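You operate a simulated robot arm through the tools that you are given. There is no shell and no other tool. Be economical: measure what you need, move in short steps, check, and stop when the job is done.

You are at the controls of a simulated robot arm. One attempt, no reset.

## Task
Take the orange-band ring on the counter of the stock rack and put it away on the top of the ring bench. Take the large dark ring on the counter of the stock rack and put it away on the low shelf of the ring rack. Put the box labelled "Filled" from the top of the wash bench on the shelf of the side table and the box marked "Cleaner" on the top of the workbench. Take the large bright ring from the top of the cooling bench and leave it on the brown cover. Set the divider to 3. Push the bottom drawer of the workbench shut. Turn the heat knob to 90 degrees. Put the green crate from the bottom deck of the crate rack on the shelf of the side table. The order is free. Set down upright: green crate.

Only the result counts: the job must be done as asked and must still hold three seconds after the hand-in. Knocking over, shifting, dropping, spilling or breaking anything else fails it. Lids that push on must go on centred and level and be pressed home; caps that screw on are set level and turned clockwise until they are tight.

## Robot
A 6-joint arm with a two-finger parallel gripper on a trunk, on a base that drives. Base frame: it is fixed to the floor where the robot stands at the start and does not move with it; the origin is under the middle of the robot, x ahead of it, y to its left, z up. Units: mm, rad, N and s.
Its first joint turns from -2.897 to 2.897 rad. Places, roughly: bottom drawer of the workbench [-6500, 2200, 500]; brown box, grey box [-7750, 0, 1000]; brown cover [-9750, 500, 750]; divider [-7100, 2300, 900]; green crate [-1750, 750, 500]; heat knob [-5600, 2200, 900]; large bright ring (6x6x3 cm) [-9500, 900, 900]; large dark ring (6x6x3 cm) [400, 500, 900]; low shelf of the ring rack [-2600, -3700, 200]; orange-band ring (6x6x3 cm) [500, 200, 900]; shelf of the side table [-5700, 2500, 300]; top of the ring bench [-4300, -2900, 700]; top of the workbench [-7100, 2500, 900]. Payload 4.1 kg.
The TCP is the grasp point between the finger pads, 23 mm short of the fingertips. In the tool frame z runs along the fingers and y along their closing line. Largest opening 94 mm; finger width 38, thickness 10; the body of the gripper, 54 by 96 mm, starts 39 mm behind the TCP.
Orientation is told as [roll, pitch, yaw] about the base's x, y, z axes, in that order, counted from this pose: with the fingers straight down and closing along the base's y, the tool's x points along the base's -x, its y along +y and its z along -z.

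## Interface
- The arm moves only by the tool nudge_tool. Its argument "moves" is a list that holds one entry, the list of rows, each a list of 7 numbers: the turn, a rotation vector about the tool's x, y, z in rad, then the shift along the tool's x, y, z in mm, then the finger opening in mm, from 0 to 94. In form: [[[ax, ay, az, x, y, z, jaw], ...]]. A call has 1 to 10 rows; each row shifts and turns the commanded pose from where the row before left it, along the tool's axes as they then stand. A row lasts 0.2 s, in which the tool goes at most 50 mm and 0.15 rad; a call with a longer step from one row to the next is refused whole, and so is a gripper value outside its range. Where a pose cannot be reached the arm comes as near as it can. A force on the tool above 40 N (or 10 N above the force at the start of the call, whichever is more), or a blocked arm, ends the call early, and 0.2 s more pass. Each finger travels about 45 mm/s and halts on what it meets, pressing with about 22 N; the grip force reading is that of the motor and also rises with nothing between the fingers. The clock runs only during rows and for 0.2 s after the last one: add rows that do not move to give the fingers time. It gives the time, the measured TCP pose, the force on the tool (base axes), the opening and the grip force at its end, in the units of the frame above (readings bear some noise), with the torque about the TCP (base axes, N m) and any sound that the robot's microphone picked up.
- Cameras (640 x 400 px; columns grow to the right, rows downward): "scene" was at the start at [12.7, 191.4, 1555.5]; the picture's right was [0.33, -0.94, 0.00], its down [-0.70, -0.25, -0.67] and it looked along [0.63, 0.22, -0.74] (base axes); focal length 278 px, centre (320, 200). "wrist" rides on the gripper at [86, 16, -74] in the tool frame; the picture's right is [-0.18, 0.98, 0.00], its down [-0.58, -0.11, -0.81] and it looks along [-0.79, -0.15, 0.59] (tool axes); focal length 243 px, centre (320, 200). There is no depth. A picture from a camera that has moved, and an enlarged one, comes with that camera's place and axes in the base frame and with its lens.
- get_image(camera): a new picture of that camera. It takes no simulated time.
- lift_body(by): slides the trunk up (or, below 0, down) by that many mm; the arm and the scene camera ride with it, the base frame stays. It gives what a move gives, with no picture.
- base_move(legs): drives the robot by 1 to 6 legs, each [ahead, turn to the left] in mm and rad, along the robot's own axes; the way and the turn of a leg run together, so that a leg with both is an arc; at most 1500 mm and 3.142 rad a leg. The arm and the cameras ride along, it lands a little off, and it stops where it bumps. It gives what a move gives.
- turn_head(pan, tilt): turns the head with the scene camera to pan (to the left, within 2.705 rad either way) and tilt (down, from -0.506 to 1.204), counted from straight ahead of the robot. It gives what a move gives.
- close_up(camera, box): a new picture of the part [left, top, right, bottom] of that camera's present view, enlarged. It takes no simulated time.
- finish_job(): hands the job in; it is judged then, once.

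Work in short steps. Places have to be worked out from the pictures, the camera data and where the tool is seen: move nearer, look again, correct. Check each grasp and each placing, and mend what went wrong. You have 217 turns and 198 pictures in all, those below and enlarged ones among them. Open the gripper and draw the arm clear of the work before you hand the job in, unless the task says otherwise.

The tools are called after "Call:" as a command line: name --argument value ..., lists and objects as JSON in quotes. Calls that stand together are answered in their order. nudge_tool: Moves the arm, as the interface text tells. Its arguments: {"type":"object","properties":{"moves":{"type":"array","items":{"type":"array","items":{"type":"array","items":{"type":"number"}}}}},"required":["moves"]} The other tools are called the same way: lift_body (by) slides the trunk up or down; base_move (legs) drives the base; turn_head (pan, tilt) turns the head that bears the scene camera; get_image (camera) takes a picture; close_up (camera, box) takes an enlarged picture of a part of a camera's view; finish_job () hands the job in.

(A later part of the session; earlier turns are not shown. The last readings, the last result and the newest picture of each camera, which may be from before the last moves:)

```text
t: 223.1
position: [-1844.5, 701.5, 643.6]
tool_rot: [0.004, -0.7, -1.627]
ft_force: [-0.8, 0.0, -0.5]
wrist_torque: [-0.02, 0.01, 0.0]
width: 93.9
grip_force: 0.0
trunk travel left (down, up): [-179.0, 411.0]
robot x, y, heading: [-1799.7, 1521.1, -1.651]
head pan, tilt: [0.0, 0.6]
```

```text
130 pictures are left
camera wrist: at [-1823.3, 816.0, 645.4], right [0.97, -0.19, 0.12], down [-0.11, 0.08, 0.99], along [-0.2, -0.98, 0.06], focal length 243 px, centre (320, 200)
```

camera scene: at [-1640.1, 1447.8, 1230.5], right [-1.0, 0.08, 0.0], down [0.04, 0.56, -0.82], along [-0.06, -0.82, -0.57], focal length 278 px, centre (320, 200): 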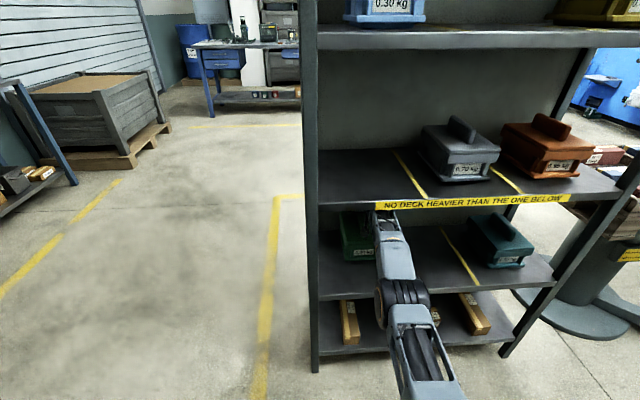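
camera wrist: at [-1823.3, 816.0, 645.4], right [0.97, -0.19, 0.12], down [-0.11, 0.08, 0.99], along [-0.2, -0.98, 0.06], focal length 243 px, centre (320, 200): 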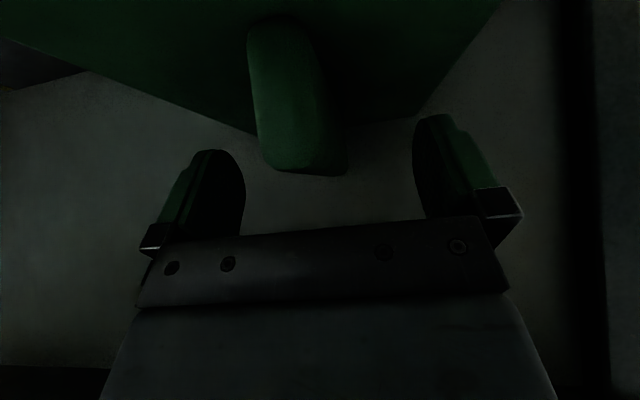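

Well aligned. I lower the trunk 5 mm and close the fingers on the fin.

Call:
lift_body --by -5

Call:
nudge_tool --moves '[[[0, 0, 0, 0, 0, 0, 5], [0, 0, 0, 0, 0, 0, 5], [0, 0, 0, 0, 0, 0, 5], [0, 0, 0, 0, 0, 0, 5], [0, 0, 0, 0, 0, 0, 5], [0, 0, 0, 0, 0, 0, 5]]]'

Call:
get_image --camera "wrist"

```text
t: 223.7
position: [-1844.8, 700.2, 639.3]
tool_rot: [0.002, -0.701, -1.626]
ft_force: [0.1, 0.0, -0.1]
wrist_torque: [0.0, 0.02, 0.0]
width: 94.1
grip_force: 0.0
trunk travel left (down, up): [-174.0, 416.0]
robot x, y, heading: [-1797.5, 1525.3, -1.647]
head pan, tilt: [0.0, 0.6]
```

```text
t: 225.1
position: [-1843.2, 702.0, 638.3]
tool_rot: [0.002, -0.698, -1.624]
ft_force: [7.5, 10.4, 1.4]
wrist_torque: [0.38, -0.03, 1.25]
width: 19.6
grip_force: 21.6
trunk travel left (down, up): [-174.0, 416.0]
robot x, y, heading: [-1797.2, 1524.4, -1.647]
head pan, tilt: [0.0, 0.6]
```

```text
129 pictures are left
camera wrist: at [-1821.8, 816.8, 640.7], right [0.97, -0.19, 0.12], down [-0.11, 0.08, 0.99], along [-0.2, -0.98, 0.06], focal length 243 px, centre (320, 200)
```

wrist: 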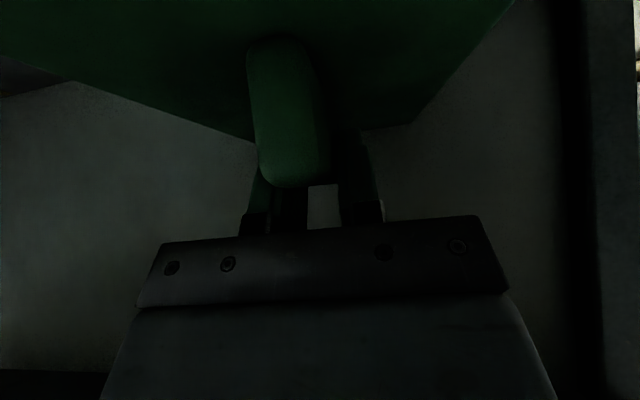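

The fin is held at 19.6 mm. I raise the trunk 25 mm and look.

Call:
lift_body --by 25

Call:
close_up --camera "scene" --box '[310, 170, 490, 330]'

```text
t: 225.8
position: [-1846.4, 700.8, 647.6]
tool_rot: [0.004, -0.677, -1.629]
ft_force: [0.9, -0.1, -7.0]
wrist_torque: [-0.02, 0.01, 0.01]
width: 17.7
grip_force: 22.0
trunk travel left (down, up): [-199.0, 391.0]
robot x, y, heading: [-1797.0, 1525.5, -1.65]
head pan, tilt: [0.0, 0.6]
```

```text
2.50 times, centred on (400, 250) of scene
camera zoom: at [-1638.2, 1477.8, 1248.6], right [-1.0, 0.08, 0.0], down [0.05, 0.57, -0.82], along [-0.07, -0.82, -0.57], focal length 695 px, centre (120, 75)
```

zoom: 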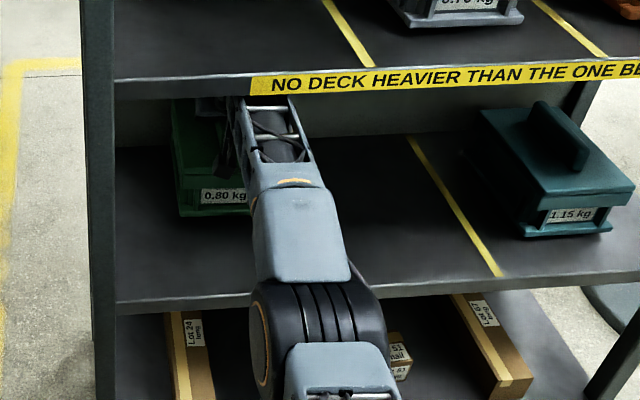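

The force shows the full 0.8 kg carried. I raise a little more and back the robot out of the rack.

Call:
lift_body --by 12

Call:
base_move --legs '[[-120, 0]]'

Call:
get_image --camera "scene"

```text
t: 226.4
position: [-1847.0, 704.2, 643.2]
tool_rot: [0.004, -0.655, -1.628]
ft_force: [0.6, 4.6, 8.4]
wrist_torque: [-0.63, 0.35, -0.08]
width: 17.9
grip_force: 21.8
trunk travel left (down, up): [-211.0, 379.0]
robot x, y, heading: [-1801.5, 1523.5, -1.652]
head pan, tilt: [0.0, 0.6]
```

```text
t: 227.6
position: [-1835.8, 824.5, 655.0]
tool_rot: [0.001, -0.67, -1.628]
ft_force: [-0.4, 1.0, -7.5]
wrist_torque: [0.12, 0.02, 0.01]
width: 17.7
grip_force: 21.9
trunk travel left (down, up): [-211.0, 379.0]
robot x, y, heading: [-1791.5, 1644.5, -1.65]
head pan, tilt: [0.0, 0.6]
```

```text
127 pictures are left
camera scene: at [-1628.1, 1601.5, 1261.1], right [-1.0, 0.08, 0.0], down [0.04, 0.56, -0.82], along [-0.06, -0.82, -0.57], focal length 278 px, centre (320, 200)
```

scene: 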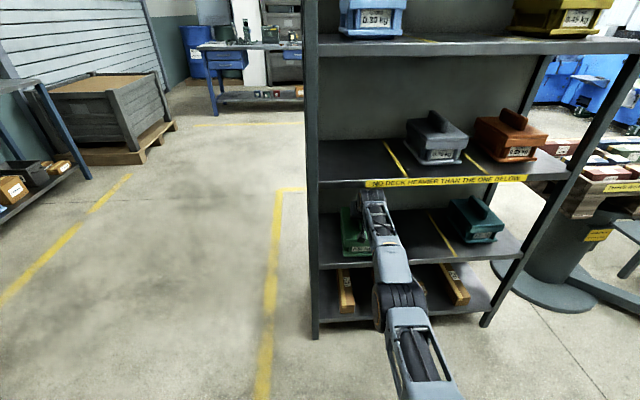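

The crate hangs free and the wrist is now outside the deck edge. I back 80 mm more and draw the arm in.

Call:
base_move --legs '[[-80, 0]]'

Call:
nudge_tool --moves '[[[0, 0, 0, 28, 0, -28, 5], [0, 0, 0, 28, 0, -28, 5], [0, 0, 0, 28, 0, -28, 5], [0, 0, 0, 28, 0, -28, 5], [0, 0, 0, 28, 0, -28, 5], [0, 0, 0, 28, 0, -28, 5], [0, 0, 0, 0, 0, 0, 5]]]'

Call:
get_image --camera "scene"

Call:
get_image --camera "wrist"

```text
t: 228.7
position: [-1830.2, 905.2, 655.1]
tool_rot: [0.002, -0.67, -1.628]
ft_force: [1.0, -0.4, -7.8]
wrist_torque: [0.09, -0.03, 0.01]
width: 17.8
grip_force: 21.7
trunk travel left (down, up): [-211.0, 379.0]
robot x, y, heading: [-1783.7, 1727.6, -1.646]
head pan, tilt: [0.0, 0.6]
```

```text
t: 229.1
position: [-1832.2, 887.6, 735.3]
tool_rot: [-0.01, -0.87, -1.617]
ft_force: [0.4, -0.5, -8.6]
wrist_torque: [0.27, -0.02, 0.01]
width: 17.8
grip_force: 21.8
trunk travel left (down, up): [-211.0, 379.0]
robot x, y, heading: [-1784.4, 1722.4, -1.645]
head pan, tilt: [0.0, 0.6]
stopped in row 2: the force on the tool passed its limit (the readings are from after the stop); the commanded pose is now the measured one
```

```text
126 pictures are left
camera scene: at [-1622.0, 1680.1, 1261.4], right [-1.0, 0.08, 0.0], down [0.04, 0.56, -0.82], along [-0.07, -0.82, -0.57], focal length 278 px, centre (320, 200)
```

scene: 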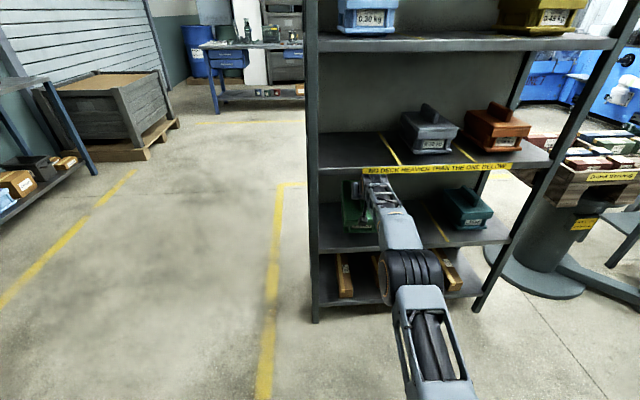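

```text
125 pictures are left
camera wrist: at [-1811.6, 1001.3, 717.0], right [0.98, -0.17, 0.14], down [-0.09, 0.25, 0.96], along [-0.2, -0.95, 0.23], focal length 243 px, centre (320, 200)
```

wrist: 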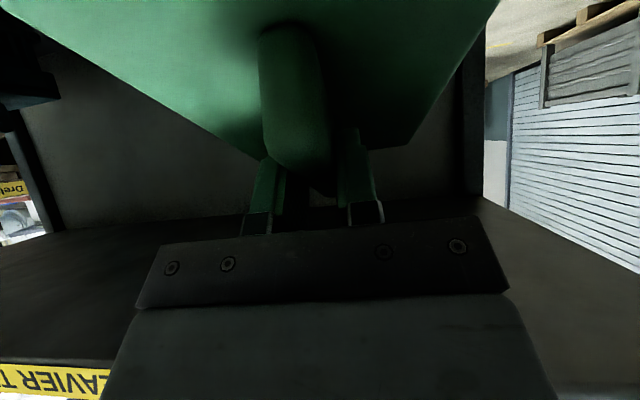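

The arm jumped upward near its reach limit, so I leave it still and back the base another 110 mm instead.

Call:
base_move --legs '[[-110, 0]]'

Call:
get_image --camera "scene"

Call:
turn_head --pan 2.6 --tilt 0.9

Call:
get_image --camera "scene"

```text
t: 230.3
position: [-1824.1, 999.4, 738.4]
tool_rot: [-0.007, -0.881, -1.62]
ft_force: [0.5, -0.2, -8.0]
wrist_torque: [0.24, -0.01, -0.02]
width: 17.9
grip_force: 22.0
trunk travel left (down, up): [-211.0, 379.0]
robot x, y, heading: [-1774.4, 1833.7, -1.651]
head pan, tilt: [0.0, 0.6]
```

```text
124 pictures are left
camera scene: at [-1613.2, 1792.0, 1261.5], right [-1.0, 0.08, 0.0], down [0.04, 0.56, -0.82], along [-0.07, -0.82, -0.57], focal length 278 px, centre (320, 200)
```

scene: 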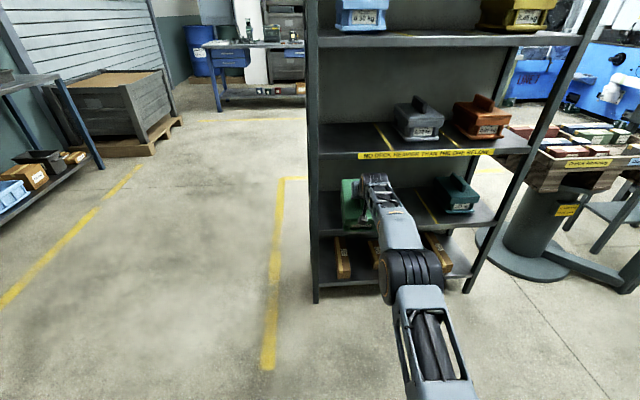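

```text
t: 232.6
position: [-1824.6, 999.3, 739.2]
tool_rot: [-0.005, -0.88, -1.621]
ft_force: [0.1, 0.5, -8.5]
wrist_torque: [0.31, -0.05, 0.02]
width: 18.0
grip_force: 21.4
trunk travel left (down, up): [-211.0, 379.0]
robot x, y, heading: [-1777.6, 1839.7, -1.647]
head pan, tilt: [2.601, 0.901]
```

```text
123 pictures are left
camera scene: at [-1562.3, 1941.6, 1236.8], right [0.81, -0.58, 0.0], down [-0.46, -0.64, -0.62], along [0.36, 0.51, -0.78], focal length 278 px, centre (320, 200)
```

scene: 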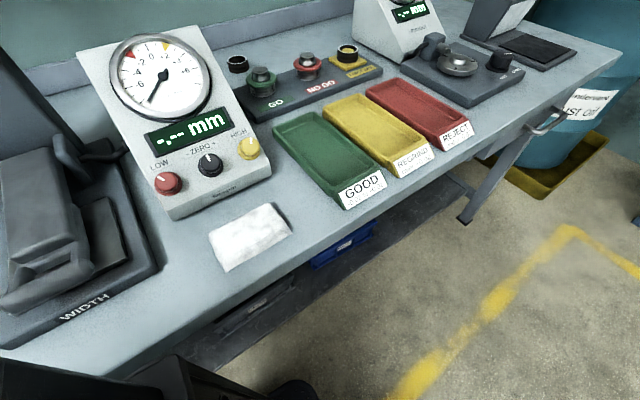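

The bench behind is about 100+ mm from the robot's back. I back just 40 mm more, then retract the arm in gentle steps.

Call:
base_move --legs '[[-40, 0]]'

Call:
nudge_tool --moves '[[[0, 0, 0, 13, 0, -15, 5], [0, 0, 0, 13, 0, -15, 5], [0, 0, 0, 13, 0, -15, 5], [0, 0, 0, 13, 0, -15, 5], [0, 0, 0, 13, 0, -15, 5], [0, 0, 0, 13, 0, -15, 5], [0, 0, 0, 0, 0, 0, 5]]]'

Call:
turn_head --pan -0.1 --tilt 0.7

Call:
get_image --camera "scene"

```text
t: 233.5
position: [-1820.4, 1039.7, 740.1]
tool_rot: [-0.008, -0.878, -1.62]
ft_force: [-0.4, 0.6, -7.8]
wrist_torque: [0.31, -0.02, 0.01]
width: 17.8
grip_force: 21.8
trunk travel left (down, up): [-211.0, 379.0]
robot x, y, heading: [-1773.9, 1874.0, -1.654]
head pan, tilt: [2.601, 0.901]
```

```text
t: 235.1
position: [-1813.7, 1158.3, 736.3]
tool_rot: [-0.008, -0.879, -1.619]
ft_force: [-0.3, 0.4, -8.3]
wrist_torque: [0.26, 0.0, -0.02]
width: 17.9
grip_force: 22.3
trunk travel left (down, up): [-211.0, 379.0]
robot x, y, heading: [-1770.3, 1878.8, -1.655]
head pan, tilt: [2.601, 0.901]
```

```text
t: 237.5
position: [-1814.6, 1158.5, 736.4]
tool_rot: [-0.006, -0.879, -1.618]
ft_force: [0.8, -0.6, -7.9]
wrist_torque: [0.25, -0.02, -0.01]
width: 18.1
grip_force: 21.8
trunk travel left (down, up): [-211.0, 379.0]
robot x, y, heading: [-1772.9, 1877.9, -1.653]
head pan, tilt: [-0.099, 0.7]
```

```text
122 pictures are left
camera scene: at [-1618.1, 1837.0, 1252.8], right [-0.98, 0.18, 0.0], down [0.11, 0.63, -0.76], along [-0.14, -0.75, -0.64], focal length 278 px, centre (320, 200)
```

scene: 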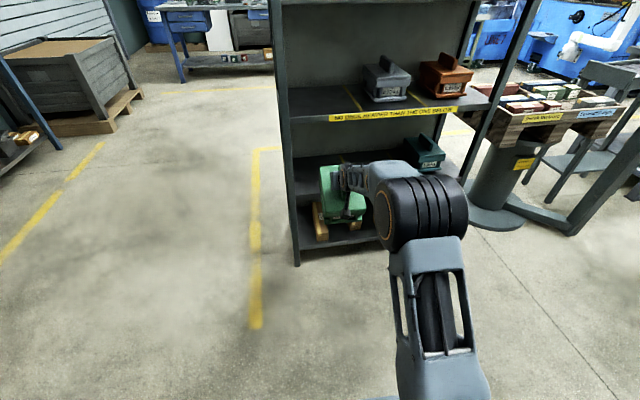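

The crate is clear of the rack. I retract the arm 240 mm more while levelling the crate, then move to mid-aisle and turn west.

Call:
nudge_tool --moves '[[[0, 0.05, 0, 25.5, 0, -31, 5], [0, 0.05, 0, 26.5, 0, -30, 5], [0, 0.05, 0, 28, 0, -29, 5], [0, 0.05, 0, 29, 0, -27, 5], [0, 0, 0, 31, 0, -25, 5], [0, 0, 0, 31, 0, -25, 5], [0, 0, 0, 0, 0, 0, 5]]]'

Call:
base_move --legs '[[320, 0], [0, -1.49]]'

Call:
turn_head --pan -0.2 --tilt 0.3

Call:
get_image --camera "scene"

```text
t: 239.1
position: [-1802.6, 1399.6, 739.2]
tool_rot: [-0.006, -0.681, -1.621]
ft_force: [-0.1, -0.7, -8.1]
wrist_torque: [0.16, 0.02, -0.04]
width: 18.2
grip_force: 21.9
trunk travel left (down, up): [-211.0, 379.0]
robot x, y, heading: [-1772.1, 1874.5, -1.65]
head pan, tilt: [-0.099, 0.7]
```

```text
t: 244.9
position: [-2276.7, 1550.3, 739.4]
tool_rot: [-0.007, -0.68, -3.121]
ft_force: [0.1, 0.1, -7.6]
wrist_torque: [-0.02, -0.14, 0.02]
width: 17.7
grip_force: 22.0
trunk travel left (down, up): [-211.0, 379.0]
robot x, y, heading: [-1798.8, 1551.7, 3.131]
head pan, tilt: [-0.099, 0.7]
```

```text
t: 245.8
position: [-2277.2, 1549.9, 740.1]
tool_rot: [-0.007, -0.678, -3.12]
ft_force: [0.6, -0.7, -7.0]
wrist_torque: [0.01, -0.17, -0.02]
width: 18.1
grip_force: 21.9
trunk travel left (down, up): [-211.0, 379.0]
robot x, y, heading: [-1800.9, 1556.5, 3.133]
head pan, tilt: [-0.201, 0.3]
```

```text
121 pictures are left
camera scene: at [-1833.0, 1405.1, 1288.9], right [0.21, 0.98, 0.0], down [0.29, -0.06, -0.95], along [-0.93, 0.2, -0.3], focal length 278 px, centre (320, 200)
```

scene: 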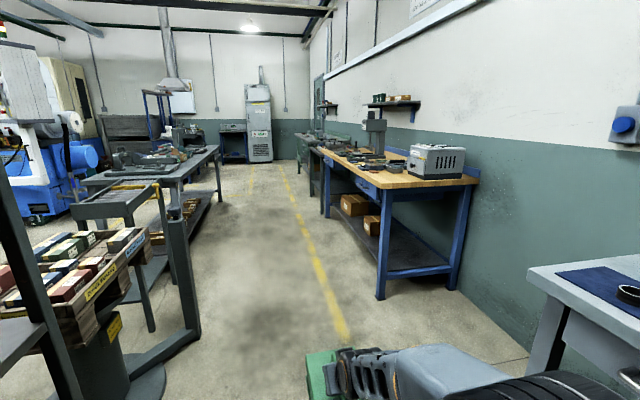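

The corridor between the benches (y ≈ 800–2200) is clear. I drive 2500 mm west along y ≈ 1530 and look.

Call:
base_move --legs '[[0, 0.02], [1500, 0], [1100, 0]]'

Call:
turn_head --pan -0.6 --tilt 0.35

Call:
get_image --camera "scene"

```text
t: 258.9
position: [-4897.5, 1504.7, 739.6]
tool_rot: [-0.007, -0.677, -3.109]
ft_force: [0.7, -0.5, -8.1]
wrist_torque: [0.01, -0.16, 0.03]
width: 18.0
grip_force: 21.7
trunk travel left (down, up): [-211.0, 379.0]
robot x, y, heading: [-4417.6, 1514.5, -3.142]
head pan, tilt: [-0.201, 0.3]
```

```text
t: 259.8
position: [-4898.6, 1504.9, 738.7]
tool_rot: [-0.006, -0.678, -3.11]
ft_force: [-0.2, 0.6, -7.5]
wrist_torque: [-0.01, -0.18, -0.01]
width: 18.1
grip_force: 21.6
trunk travel left (down, up): [-211.0, 379.0]
robot x, y, heading: [-4419.8, 1513.8, -3.14]
head pan, tilt: [-0.6, 0.351]
```

```text
120 pictures are left
camera scene: at [-4438.4, 1398.2, 1284.3], right [0.56, 0.83, 0.0], down [0.28, -0.19, -0.94], along [-0.78, 0.53, -0.34], focal length 278 px, centre (320, 200)
```

scene: 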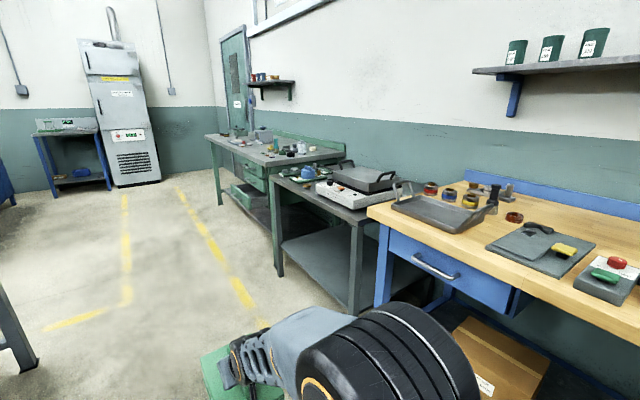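

The side table is the grey table with the hotplate; its shelf is below. I drive 1280 mm on and turn to face it.

Call:
base_move --legs '[[1290, 0.0], [0, -1.571]]'

Call:
turn_head --pan 0.2 --tilt 0.75

Call:
get_image --camera "scene"

Call:
turn_head --pan 0.5 --tilt 0.3

Call:
get_image --camera "scene"

```text
t: 270.1
position: [-5719.6, 1989.8, 739.0]
tool_rot: [-0.007, -0.68, 1.593]
ft_force: [0.4, 0.0, -7.8]
wrist_torque: [-0.15, 0.01, -0.04]
width: 17.7
grip_force: 21.4
trunk travel left (down, up): [-211.0, 379.0]
robot x, y, heading: [-5712.4, 1510.1, 1.565]
head pan, tilt: [-0.6, 0.351]
```

```text
t: 271.2
position: [-5718.8, 1990.3, 739.1]
tool_rot: [-0.007, -0.68, 1.594]
ft_force: [-0.1, 0.3, -8.3]
wrist_torque: [-0.17, 0.01, 0.04]
width: 18.0
grip_force: 21.8
trunk travel left (down, up): [-211.0, 379.0]
robot x, y, heading: [-5715.3, 1512.4, 1.565]
head pan, tilt: [0.201, 0.75]
```

```text
119 pictures are left
camera scene: at [-5899.3, 1532.7, 1248.6], right [0.98, 0.19, 0.0], down [0.13, -0.67, -0.73], along [-0.14, 0.72, -0.68], focal length 278 px, centre (320, 200)
```

scene: 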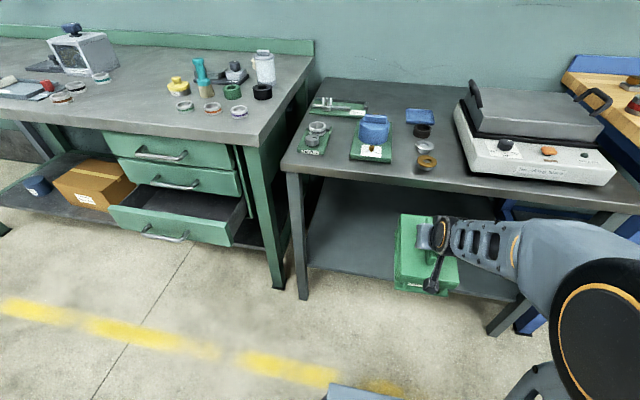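

```text
t: 272.1
position: [-5718.6, 1990.1, 739.9]
tool_rot: [-0.007, -0.679, 1.594]
ft_force: [-1.0, -0.5, -7.6]
wrist_torque: [-0.13, 0.01, 0.02]
width: 17.9
grip_force: 22.0
trunk travel left (down, up): [-211.0, 379.0]
robot x, y, heading: [-5714.5, 1511.4, 1.567]
head pan, tilt: [0.499, 0.3]
```

```text
118 pictures are left
camera scene: at [-5927.5, 1533.6, 1288.9], right [0.88, 0.47, 0.0], down [0.14, -0.26, -0.95], along [-0.45, 0.84, -0.3], focal length 278 px, centre (320, 200)
```

scene: 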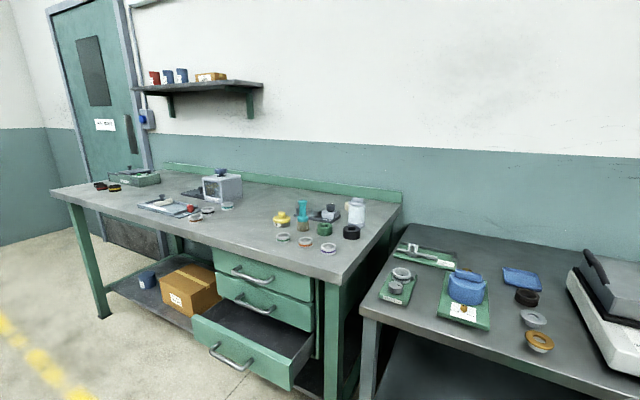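

The shelf is empty and spans x ≈ -6100…-5220, front y ≈ 2180, with the table top underside at about 710. I lower the trunk 205 mm and look from there.

Call:
lift_body --by -205

Call:
turn_head --pan 0.1 --tilt 0.6

Call:
get_image --camera "scene"

Call:
get_image --camera "wrist"

```text
t: 274.4
position: [-5717.9, 1990.6, 533.2]
tool_rot: [-0.008, -0.679, 1.592]
ft_force: [-0.1, 0.3, -7.6]
wrist_torque: [-0.18, 0.0, -0.02]
width: 18.0
grip_force: 22.4
trunk travel left (down, up): [-6.0, 584.0]
robot x, y, heading: [-5715.1, 1510.1, 1.561]
head pan, tilt: [0.499, 0.3]
```

```text
t: 275.2
position: [-5718.5, 1990.6, 534.1]
tool_rot: [-0.006, -0.678, 1.592]
ft_force: [-0.3, -0.1, -7.6]
wrist_torque: [-0.13, -0.01, 0.01]
width: 17.8
grip_force: 22.3
trunk travel left (down, up): [-6.0, 584.0]
robot x, y, heading: [-5711.2, 1512.7, 1.565]
head pan, tilt: [0.099, 0.6]
```

```text
117 pictures are left
camera scene: at [-5891.7, 1539.3, 1056.5], right [1.0, 0.09, 0.0], down [0.05, -0.56, -0.83], along [-0.08, 0.82, -0.56], focal length 278 px, centre (320, 200)
```

scene: 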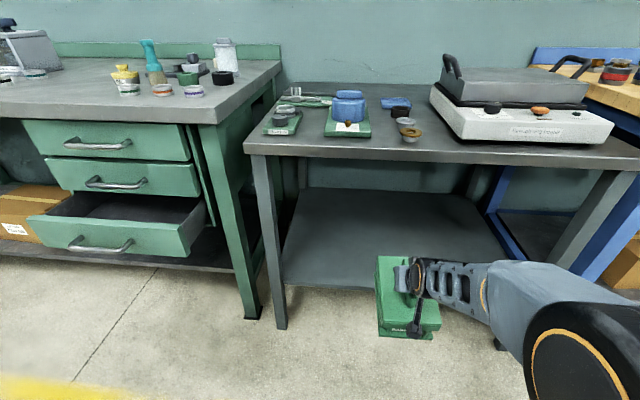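

```text
116 pictures are left
camera wrist: at [-5733.7, 1877.4, 538.2], right [-0.99, 0.12, 0.11], down [0.1, -0.05, 0.99], along [0.13, 0.99, 0.04], focal length 243 px, centre (320, 200)
```

wrist: 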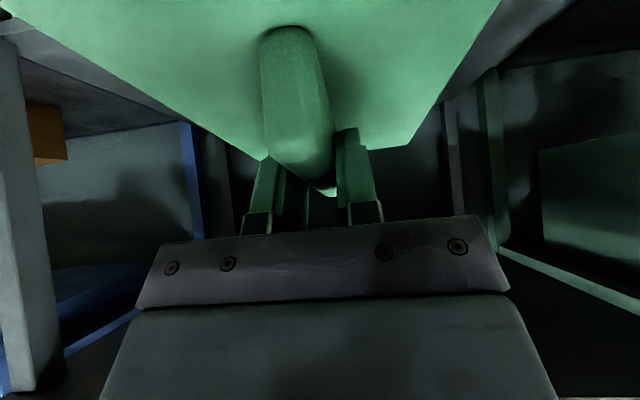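

Shelf surface ≈ 259, so release TCP z ≈ 378. I move the base 50 mm ahead, lower the crate to about 415, then extend under the table.

Call:
base_move --legs '[[50, 0]]'

Call:
nudge_tool --moves '[[[0, 0, 0, 25, 0, 31, 5], [0, 0, 0, 25, 0, 31, 5], [0, 0, 0, 25, 0, 31, 5], [0, 0, 0, -31.5, 0, 25.5, 5], [0, 0, 0, -31.5, 0, 25.5, 5], [0, 0, 0, -31.5, 0, 25.5, 5], [0, 0, 0, 0, 0, 0, 5]]]'

Call:
get_image --camera "scene"

```text
t: 276.2
position: [-5718.6, 2040.7, 535.3]
tool_rot: [-0.007, -0.679, 1.593]
ft_force: [0.1, 1.1, -7.3]
wrist_torque: [-0.16, 0.01, 0.0]
width: 17.9
grip_force: 22.2
trunk travel left (down, up): [-6.0, 584.0]
robot x, y, heading: [-5714.8, 1561.0, 1.565]
head pan, tilt: [0.099, 0.6]
```

```text
t: 277.8
position: [-5720.7, 2164.8, 420.7]
tool_rot: [-0.005, -0.692, 1.594]
ft_force: [0.2, 2.6, 18.8]
wrist_torque: [0.23, 0.17, -0.02]
width: 18.1
grip_force: 22.0
trunk travel left (down, up): [-6.0, 584.0]
robot x, y, heading: [-5717.0, 1562.7, 1.566]
head pan, tilt: [0.099, 0.6]
```

```text
115 pictures are left
camera scene: at [-5891.3, 1588.0, 1056.9], right [1.0, 0.09, 0.0], down [0.05, -0.56, -0.83], along [-0.08, 0.82, -0.56], focal length 278 px, centre (320, 200)
```

scene: 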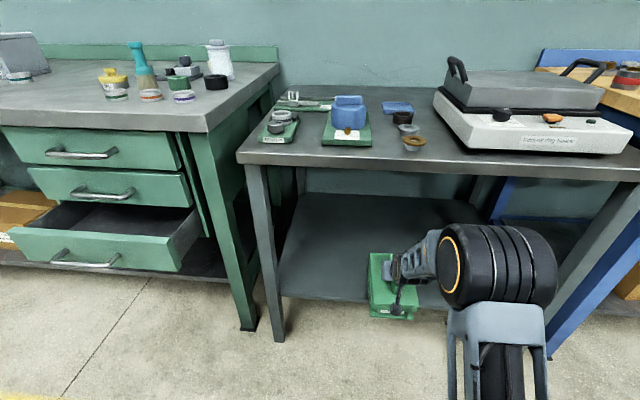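

Force went from -7.6 to +19: the crate already touches the shelf, so the shelf is near z 300. I raise 25 mm, then advance to y ≈ 2310.

Call:
nudge_tool --moves '[[[0, 0, 0, -8, 0, -10, 5], [0, 0, 0, -8, 0, -10, 5], [0, 0, 0, 0, 0, 0, 5], [0, 0, 0, -29, 0, 24, 5], [0, 0, 0, -29, 0, 24, 5], [0, 0, 0, -29, 0, 24, 5], [0, 0, 0, -29, 0, 24, 5], [0, 0, 0, 0, 0, 0, 5]]]'

Call:
get_image --camera "scene"

Call:
get_image --camera "wrist"

```text
t: 279.6
position: [-5724.0, 2312.8, 437.1]
tool_rot: [-0.007, -0.674, 1.595]
ft_force: [0.2, 0.4, -7.3]
wrist_torque: [-0.12, 0.01, -0.03]
width: 18.0
grip_force: 22.3
trunk travel left (down, up): [-6.0, 584.0]
robot x, y, heading: [-5713.0, 1562.7, 1.564]
head pan, tilt: [0.099, 0.6]
```

```text
114 pictures are left
camera scene: at [-5891.3, 1589.7, 1056.5], right [1.0, 0.09, 0.0], down [0.05, -0.56, -0.82], along [-0.08, 0.82, -0.57], focal length 278 px, centre (320, 200)
```

scene: 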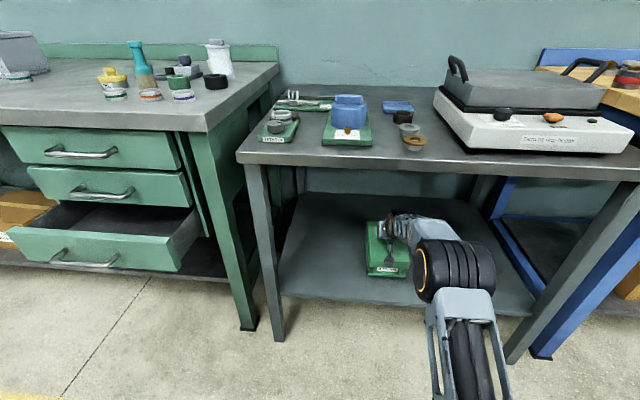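

```text
113 pictures are left
camera wrist: at [-5738.9, 2199.9, 440.9], right [-0.99, 0.12, 0.11], down [0.1, -0.05, 0.99], along [0.13, 0.99, 0.04], focal length 243 px, centre (320, 200)
```

wrist: 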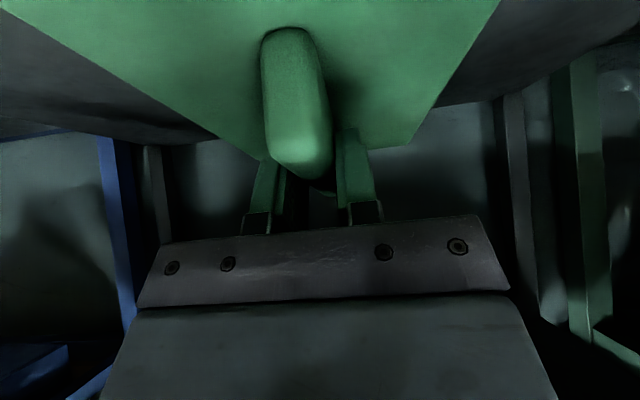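

The crate is over the shelf. I lower in 3 mm steps until the weight transfers.

Call:
nudge_tool --moves '[[[0, 0, 0, 1.9, 0, 2.3, 5], [0, 0, 0, 1.9, 0, 2.3, 5], [0, 0, 0, 1.9, 0, 2.3, 5], [0, 0, 0, 1.9, 0, 2.3, 5], [0, 0, 0, 1.9, 0, 2.3, 5], [0, 0, 0, 0, 0, 0, 5]]]'

```text
t: 281.0
position: [-5723.3, 2314.7, 428.9]
tool_rot: [-0.004, -0.688, 1.594]
ft_force: [1.8, 8.6, 15.6]
wrist_torque: [-0.33, 0.46, -0.16]
width: 18.1
grip_force: 22.5
trunk travel left (down, up): [-6.0, 584.0]
robot x, y, heading: [-5712.7, 1563.6, 1.567]
head pan, tilt: [0.099, 0.6]
```

The crate rests on the shelf. I ease up 3 mm, open the fingers, and check before withdrawing.

Call:
nudge_tool --moves '[[[0, 0, 0, -1.9, 0, -2.3, 5], [0, 0, 0, 0, 0, 0, 60], [0, 0, 0, 0, 0, 0, 60], [0, 0, 0, 0, 0, 0, 60], [0, 0, 0, -3, 0, -4, 80], [0, 0, 0, -3, 0, -4, 80], [0, 0, 0, 0, 0, 0, 80]]]'

Call:
get_image --camera "wrist"

Call:
close_up --camera "scene" --box '[270, 160, 570, 348]'

```text
t: 282.6
position: [-5724.0, 2311.5, 434.4]
tool_rot: [-0.006, -0.68, 1.594]
ft_force: [1.2, -0.3, -0.1]
wrist_torque: [0.0, 0.0, 0.0]
width: 80.0
grip_force: 0.0
trunk travel left (down, up): [-6.0, 584.0]
robot x, y, heading: [-5711.9, 1564.4, 1.568]
head pan, tilt: [0.099, 0.6]
```

```text
112 pictures are left
camera wrist: at [-5738.4, 2199.1, 439.8], right [-0.99, 0.12, 0.11], down [0.1, -0.05, 0.99], along [0.13, 0.99, 0.04], focal length 243 px, centre (320, 200)
```

wrist: 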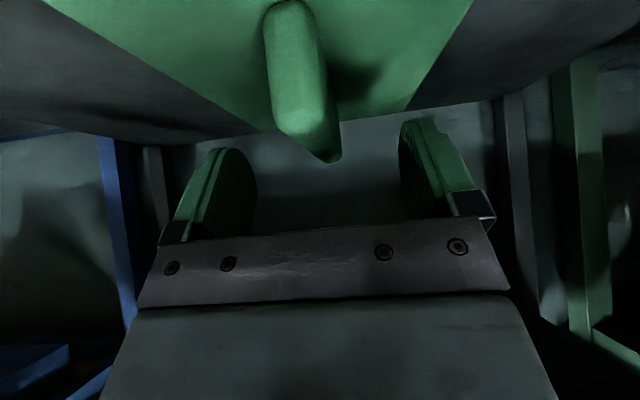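

```text
2.13 times, centred on (420, 254) of scene
camera zoom: at [-5891.3, 1589.2, 1056.5], right [1.0, 0.09, 0.0], down [0.05, -0.56, -0.83], along [-0.08, 0.82, -0.56], focal length 591 px, centre (107, 85)
```

zoom: 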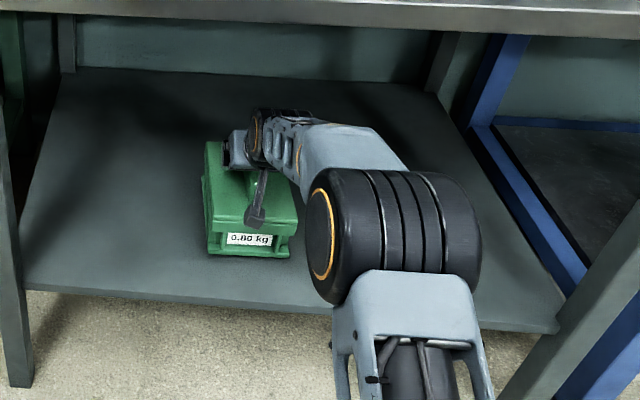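

The crate stands upright on the shelf. I withdraw the arm backward, raise the trunk, and zoom on the hotplate's knobs.

Call:
nudge_tool --moves '[[[0, 0, 0, -9, 0, -12, 90], [0, 0, 0, 31, 0, -25, 90], [0, 0, 0, 31, 0, -25, 90], [0, 0, 0, 31, 0, -25, 90], [0, 0, 0, 31, 0, -25, 90], [0, 0, 0, 31, 0, -25, 90], [0, 0, 0, 31, 0, -25, 90], [0, 0, 0, 31, 0, -25, 90], [0, 0, 0, 31, 0, -25, 90], [0, 0, 0, 0, 0, 0, 90]]]'

Call:
base_move --legs '[[-60, 0]]'

Call:
lift_body --by 400

Call:
turn_head --pan -0.3 --tilt 0.7

Call:
get_image --camera "scene"

```text
t: 284.8
position: [-5717.8, 1990.7, 450.5]
tool_rot: [-0.007, -0.68, 1.595]
ft_force: [0.2, -0.9, 1.0]
wrist_torque: [0.0, 0.04, -0.02]
width: 90.0
grip_force: 0.0
trunk travel left (down, up): [-6.0, 584.0]
robot x, y, heading: [-5712.3, 1559.5, 1.564]
head pan, tilt: [0.099, 0.6]
```

```text
t: 285.7
position: [-5717.8, 1930.1, 449.6]
tool_rot: [-0.007, -0.678, 1.596]
ft_force: [0.4, 0.3, -0.5]
wrist_torque: [0.0, 0.01, 0.03]
width: 89.9
grip_force: 0.0
trunk travel left (down, up): [-6.0, 584.0]
robot x, y, heading: [-5715.9, 1500.8, 1.564]
head pan, tilt: [0.099, 0.6]
```

```text
t: 289.6
position: [-5717.7, 1930.5, 850.3]
tool_rot: [-0.007, -0.679, 1.596]
ft_force: [-0.6, 0.1, -0.6]
wrist_torque: [0.01, 0.0, 0.0]
width: 89.8
grip_force: 0.0
trunk travel left (down, up): [-406.0, 184.0]
robot x, y, heading: [-5717.7, 1499.9, 1.563]
head pan, tilt: [0.099, 0.6]
```

```text
t: 290.4
position: [-5717.7, 1930.0, 850.7]
tool_rot: [-0.007, -0.678, 1.595]
ft_force: [0.0, 0.3, -0.4]
wrist_torque: [0.02, -0.01, 0.01]
width: 89.7
grip_force: 0.0
trunk travel left (down, up): [-406.0, 184.0]
robot x, y, heading: [-5715.4, 1501.7, 1.569]
head pan, tilt: [-0.3, 0.7]
```

```text
110 pictures are left
camera scene: at [-5857.9, 1521.6, 1447.9], right [0.95, -0.3, 0.0], down [-0.19, -0.61, -0.77], along [0.23, 0.73, -0.64], focal length 278 px, centre (320, 200)
```

scene: 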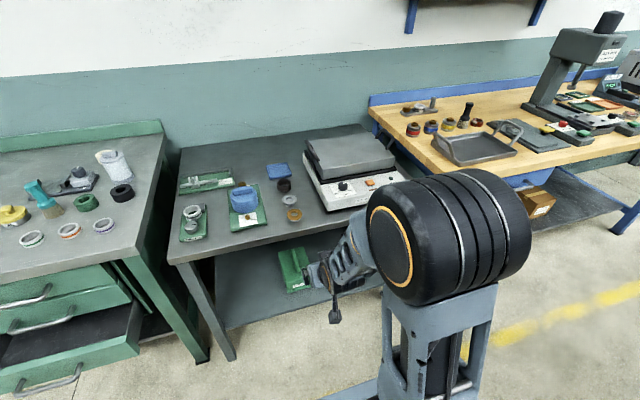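

Call:
close_up --camera "scene" --box '[290, 120, 420, 215]'

```text
4.21 times, centred on (355, 168) of scene
camera zoom: at [-5857.9, 1521.6, 1447.9], right [0.95, -0.3, 0.0], down [-0.19, -0.61, -0.77], along [0.23, 0.73, -0.64], focal length 1170 px, centre (173, 337)
```

zoom: 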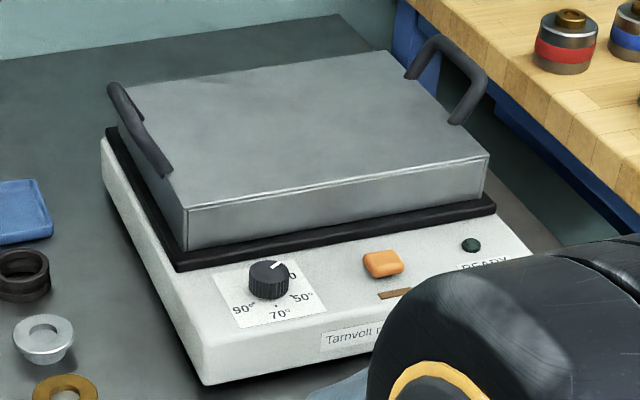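

The heat knob (front-left on the hotplate's top panel) points near the low end, with labels 50°, 70°, 90° running clockwise. I straighten the tool, raise it and drive 200 mm closer, then look from above.

Call:
nudge_tool --moves '[[[0, 0.136, 0, 0, 0, 0, 90], [0, 0.136, 0, 0, 0, 0, 90], [0, 0.136, 0, 0, 0, 0, 90], [0, 0.136, 0, 0, 0, 0, 90], [0, 0.136, 0, 0, 0, 0, 90], [0, 0, 0, 0, 0, -45, 90], [0, 0, 0, 0, 0, -45, 90], [0, 0, 0, 0, 0, -45, 90], [0, 0, 0, 0, 0, -20, 90], [0, 0, 0, 0, 0, 0, 90]]]'

Call:
base_move --legs '[[200, 0]]'

```text
t: 292.6
position: [-5720.7, 1931.4, 1006.7]
tool_rot: [-0.006, 0.0, 1.591]
ft_force: [-0.8, 0.4, -0.7]
wrist_torque: [0.02, 0.0, 0.02]
width: 89.9
grip_force: 0.1
trunk travel left (down, up): [-406.0, 184.0]
robot x, y, heading: [-5715.8, 1501.4, 1.572]
head pan, tilt: [-0.3, 0.7]
```

```text
t: 294.2
position: [-5717.8, 2130.1, 1005.8]
tool_rot: [-0.006, 0.002, 1.591]
ft_force: [-0.1, 0.3, -0.8]
wrist_torque: [-0.02, 0.03, 0.0]
width: 90.0
grip_force: 0.0
trunk travel left (down, up): [-406.0, 184.0]
robot x, y, heading: [-5713.6, 1699.8, 1.569]
head pan, tilt: [-0.3, 0.7]
```

I move the tool over the knob's estimated place (-5547,2235) at z ≈ 1000 and view it with the wrist camera.

Call:
nudge_tool --moves '[[[0, 0, 0, -20, -34, 0, 90], [0, 0, 0, -20, -34, 0, 90], [0, 0, 0, -20, -34, 0, 90], [0, 0, 0, -20, -34, 0, 90], [0, 0, 0, -20, -34, 0, 90], [0, 0, 0, 0, 0, 0, 90]]]'

Call:
get_image --camera "wrist"

Call:
turn_head --pan -0.35 --tilt 0.95

Call:
get_image --camera "scene"

```text
t: 295.6
position: [-5550.6, 2235.5, 1007.5]
tool_rot: [-0.005, 0.002, 1.592]
ft_force: [0.0, 0.4, -0.5]
wrist_torque: [-0.02, 0.01, 0.03]
width: 90.1
grip_force: 0.1
trunk travel left (down, up): [-406.0, 184.0]
robot x, y, heading: [-5711.3, 1703.1, 1.566]
head pan, tilt: [-0.3, 0.7]
```

```text
108 pictures are left
camera wrist: at [-5565.7, 2151.2, 1081.4], right [-0.99, 0.16, 0.0], down [0.09, 0.58, 0.81], along [0.13, 0.79, -0.59], focal length 243 px, centre (320, 200)
```

wrist: 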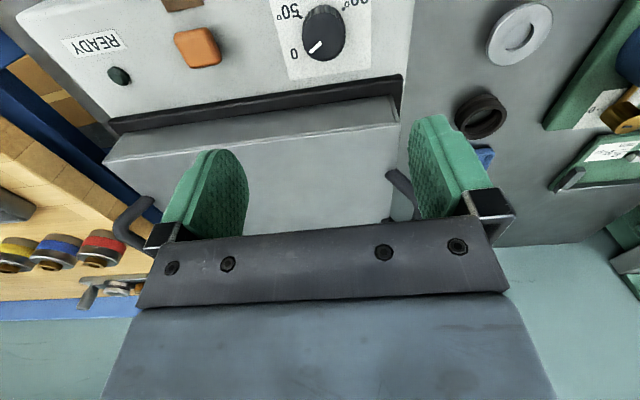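

```text
t: 296.4
position: [-5550.3, 2236.1, 1005.8]
tool_rot: [-0.005, 0.003, 1.592]
ft_force: [-0.6, -1.1, -0.4]
wrist_torque: [0.0, 0.05, -0.01]
width: 90.0
grip_force: 0.1
trunk travel left (down, up): [-406.0, 184.0]
robot x, y, heading: [-5711.7, 1699.8, 1.565]
head pan, tilt: [-0.351, 0.949]
```

```text
107 pictures are left
camera scene: at [-5856.9, 1708.7, 1428.1], right [0.94, -0.35, 0.0], down [-0.28, -0.76, -0.58], along [0.2, 0.55, -0.81], focal length 278 px, centre (320, 200)
```

scene: 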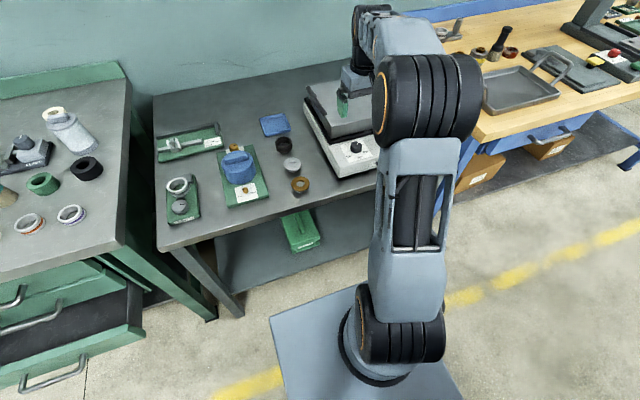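

Knob located at about (-5557,2222), top z ≈ 870. I pull the tool back 70 mm so the wrist camera sees the dial squarely, and zoom in.

Call:
nudge_tool --moves '[[[0, 0, 0, 35, 3, 0, 90], [0, 0, 0, 35, 3, 0, 90], [0, 0, 0, 0, 0, 0, 90]]]'

Call:
close_up --camera "wrist" --box '[200, 0, 440, 150]'

```text
t: 297.2
position: [-5554.5, 2163.7, 1005.8]
tool_rot: [-0.003, 0.0, 1.592]
ft_force: [-0.3, -0.1, 1.1]
wrist_torque: [0.0, 0.01, -0.02]
width: 89.9
grip_force: 0.0
trunk travel left (down, up): [-406.0, 184.0]
robot x, y, heading: [-5710.7, 1702.4, 1.563]
head pan, tilt: [-0.351, 0.949]
```

```text
2.67 times, centred on (320, 75) of wrist
camera zoom: at [-5570.1, 2079.3, 1081.1], right [-0.99, 0.16, -0.01], down [0.09, 0.58, 0.81], along [0.14, 0.8, -0.59], focal length 647 px, centre (320, 533)
```

zoom: 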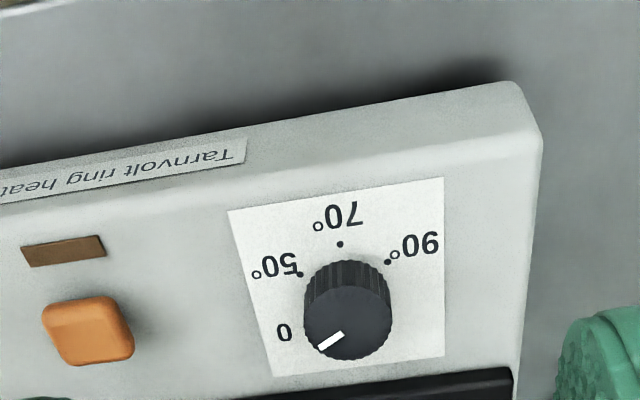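

The dial reads 0 at +30°, 50 at -30°, 70 at -90°, 90 at -150° (base angles), and the pointer is near 0, so it needs about 180° clockwise. I go above the knob, pre-rotate the tool 45° counter-clockwise, and lower to z ≈ 930.

Call:
nudge_tool --moves '[[[0, 0, 0, -29, 1, 25, 70], [0, 0, 0, -29, 1, 25, 70], [0, 0, -0.1333, 0, 0, 0, 70], [0, 0, -0.1333, 0, 0, 0, 70], [0, 0, -0.1333, 0, 0, 0, 70], [0, 0, -0.1333, 0, 0, 0, 70], [0, 0, -0.1333, 0, 0, 0, 70], [0, 0, -0.1333, 0, 0, 15, 70], [0, 0, 0, 0, 0, 10, 70], [0, 0, 0, 0, 0, 0, 70]]]'

Call:
get_image --camera "wrist"

Call:
close_up --camera "scene" --box '[280, 60, 420, 200]'

```text
t: 299.4
position: [-5557.6, 2221.9, 931.3]
tool_rot: [-0.003, 0.004, 2.392]
ft_force: [0.0, -0.3, 0.5]
wrist_torque: [-0.01, 0.01, 0.02]
width: 70.1
grip_force: 0.1
trunk travel left (down, up): [-406.0, 184.0]
robot x, y, heading: [-5716.1, 1702.8, 1.569]
head pan, tilt: [-0.351, 0.949]
```

```text
105 pictures are left
camera wrist: at [-5507.1, 2152.9, 1007.0], right [-0.8, -0.59, 0.0], down [-0.36, 0.48, 0.8], along [-0.48, 0.65, -0.59], focal length 243 px, centre (320, 200)
```

wrist: 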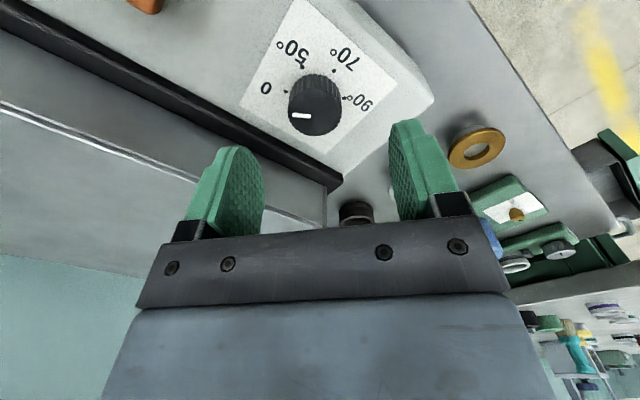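

```text
2.86 times, centred on (350, 130) of scene
camera zoom: at [-5856.9, 1708.7, 1428.1], right [0.94, -0.35, 0.0], down [-0.28, -0.76, -0.58], along [0.2, 0.55, -0.81], focal length 794 px, centre (234, 400)
```

zoom: 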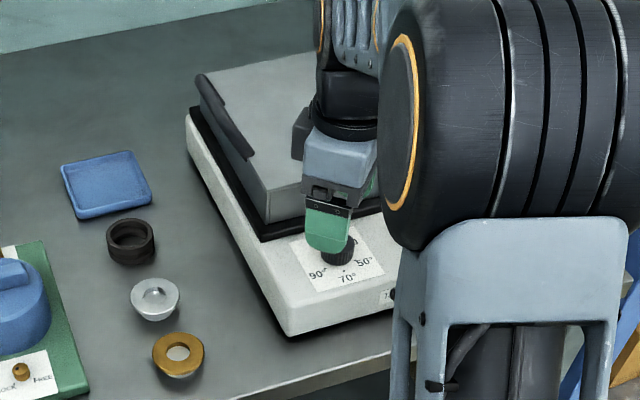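

The knob is right under the tool (2.5 mm offset). I lower carefully to about z 880.

Call:
nudge_tool --moves '[[[0, 0, 0, 0, -2.5, 20, 70], [0, 0, 0, 0, 0, 15, 70], [0, 0, 0, 0, 0, 5, 70], [0, 0, 0, 0, 0, 3, 70], [0, 0, 0, 0, 0, 3, 70], [0, 0, 0, 0, 0, 3, 70], [0, 0, 0, 0, 0, 2, 70], [0, 0, 0, 0, 0, 0, 70]]]'

Call:
get_image --camera "wrist"

Call:
close_up --camera "scene" --box '[300, 90, 400, 180]'

```text
t: 300.7
position: [-5553.9, 2224.8, 891.6]
tool_rot: [-0.02, -0.005, 2.391]
ft_force: [-1.9, -8.5, 16.4]
wrist_torque: [0.51, -0.28, -0.09]
width: 67.1
grip_force: 0.1
trunk travel left (down, up): [-406.0, 184.0]
robot x, y, heading: [-5716.2, 1699.2, 1.566]
head pan, tilt: [-0.351, 0.949]
stopped in row 6: the force on the tool passed its limit (the readings are from after the stop); the commanded pose is now the measured one
```

```text
103 pictures are left
camera wrist: at [-5504.2, 2154.7, 966.3], right [-0.81, -0.59, -0.02], down [-0.36, 0.46, 0.81], along [-0.47, 0.66, -0.59], focal length 243 px, centre (320, 200)
```

wrist: 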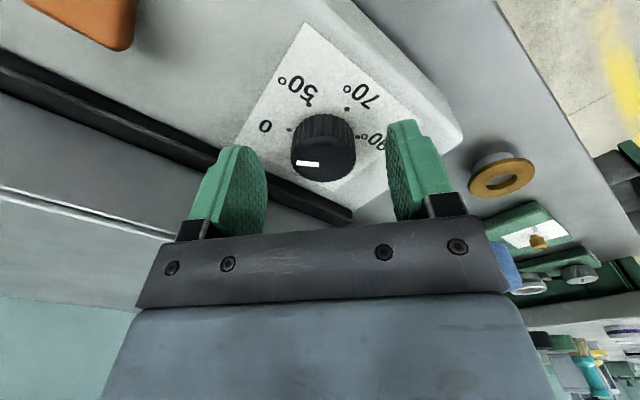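

```text
4.44 times, centred on (350, 135) of scene
camera zoom: at [-5857.5, 1705.9, 1428.0], right [0.94, -0.35, 0.0], down [-0.28, -0.76, -0.58], along [0.2, 0.55, -0.81], focal length 1235 px, centre (187, 489)
```

zoom: 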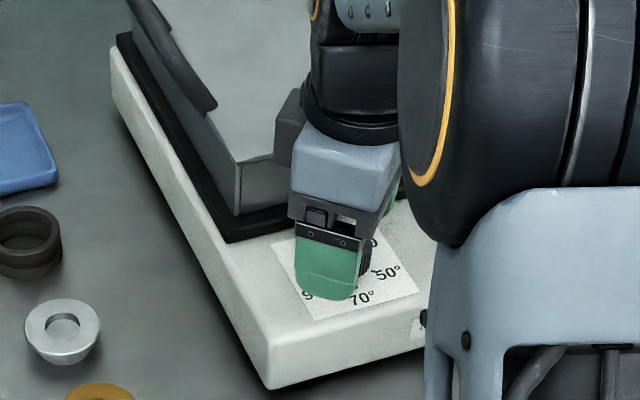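

Something touched at z 891—probably the wide-open outer finger on the black plate rim. I rise 6 mm, narrow the jaw to 48 mm and lower again.

Call:
nudge_tool --moves '[[[0, 0, 0, 0, -1, -6, 70], [0, 0, 0, 0, 0, 0, 48], [0, 0, 0, 0, 0, 0, 48], [0, 0, 0, 0, 0, 5, 48], [0, 0, 0, 0, 0, 3, 48], [0, 0, 0, 0, 0, 3, 48], [0, 0, 0, 0, 0, 3, 48], [0, 0, 0, 0, 0, 3, 48], [0, 0, 0, 0, 0, 0, 48]]]'

Call:
get_image --camera "wrist"

```text
t: 302.7
position: [-5555.0, 2227.4, 881.9]
tool_rot: [-0.021, -0.004, 2.392]
ft_force: [0.2, 1.3, 28.1]
wrist_torque: [-0.86, 0.33, -0.07]
width: 47.6
grip_force: 0.1
trunk travel left (down, up): [-406.0, 184.0]
robot x, y, heading: [-5715.1, 1703.3, 1.566]
head pan, tilt: [-0.351, 0.949]
```

```text
101 pictures are left
camera wrist: at [-5504.2, 2156.7, 955.9], right [-0.81, -0.59, -0.02], down [-0.36, 0.46, 0.81], along [-0.47, 0.66, -0.59], focal length 243 px, centre (320, 200)
```

wrist: 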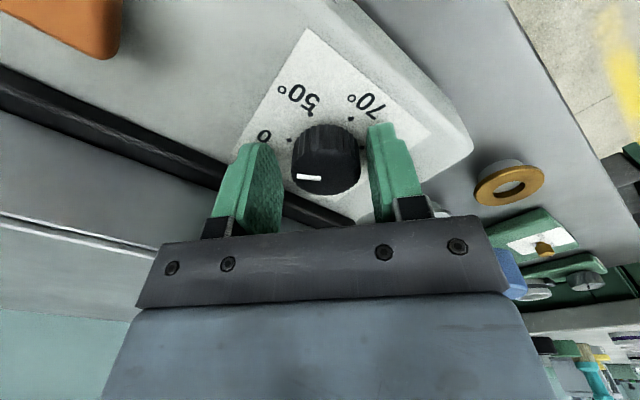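

The fingertips reached the panel at TCP z ≈ 882 with the knob between them. I rise 2 mm, close on the knob, and check.

Call:
nudge_tool --moves '[[[0, 0, 0, 0, 0, -3, 48], [0, 0, 0, 0, 0, 0, 20], [0, 0, 0, 0, 0, 0, 20], [0, 0, 0, 0, 0, 0, 20]]]'

Call:
nudge_tool --moves '[[[0, 0, 0.14, 0, 0, 0, 20], [0, 0, 0.14, 0, 0, 0, 20], [0, 0, 0.14, 0, 0, 0, 20], [0, 0, 0.14, 0, 0, 0, 20], [0, 0, 0.14, 0, 0, 0, 20], [0, 0, 0.14, 0, 0, 0, 20], [0, 0, 0, 0, 0, 0, 20]]]'

Call:
get_image --camera "wrist"

```text
t: 303.7
position: [-5556.6, 2225.6, 881.2]
tool_rot: [-0.01, 0.0, 2.392]
ft_force: [-18.7, -17.2, 6.0]
wrist_torque: [-0.69, 1.19, -0.06]
width: 31.7
grip_force: 45.1
trunk travel left (down, up): [-406.0, 184.0]
robot x, y, heading: [-5711.2, 1700.1, 1.565]
head pan, tilt: [-0.351, 0.949]
```

```text
t: 305.3
position: [-5554.4, 2224.8, 880.8]
tool_rot: [-0.007, -0.007, 1.549]
ft_force: [-12.4, -17.4, -4.8]
wrist_torque: [-1.06, 0.75, -0.06]
width: 31.6
grip_force: 45.1
trunk travel left (down, up): [-406.0, 184.0]
robot x, y, heading: [-5710.0, 1701.7, 1.565]
head pan, tilt: [-0.351, 0.949]
```

```text
100 pictures are left
camera wrist: at [-5574.1, 2140.5, 955.4], right [-0.98, 0.21, -0.01], down [0.11, 0.57, 0.81], along [0.17, 0.79, -0.58], focal length 243 px, centre (320, 200)
```

wrist: 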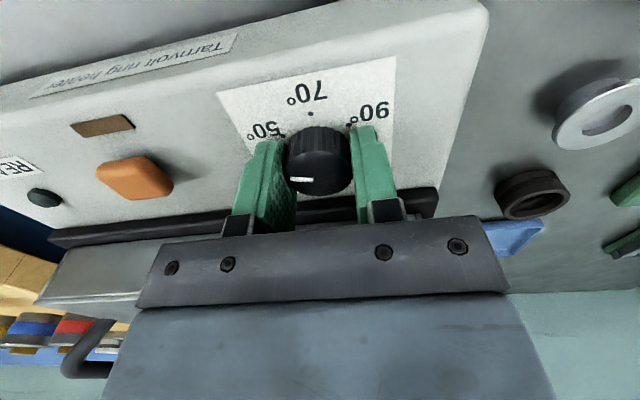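

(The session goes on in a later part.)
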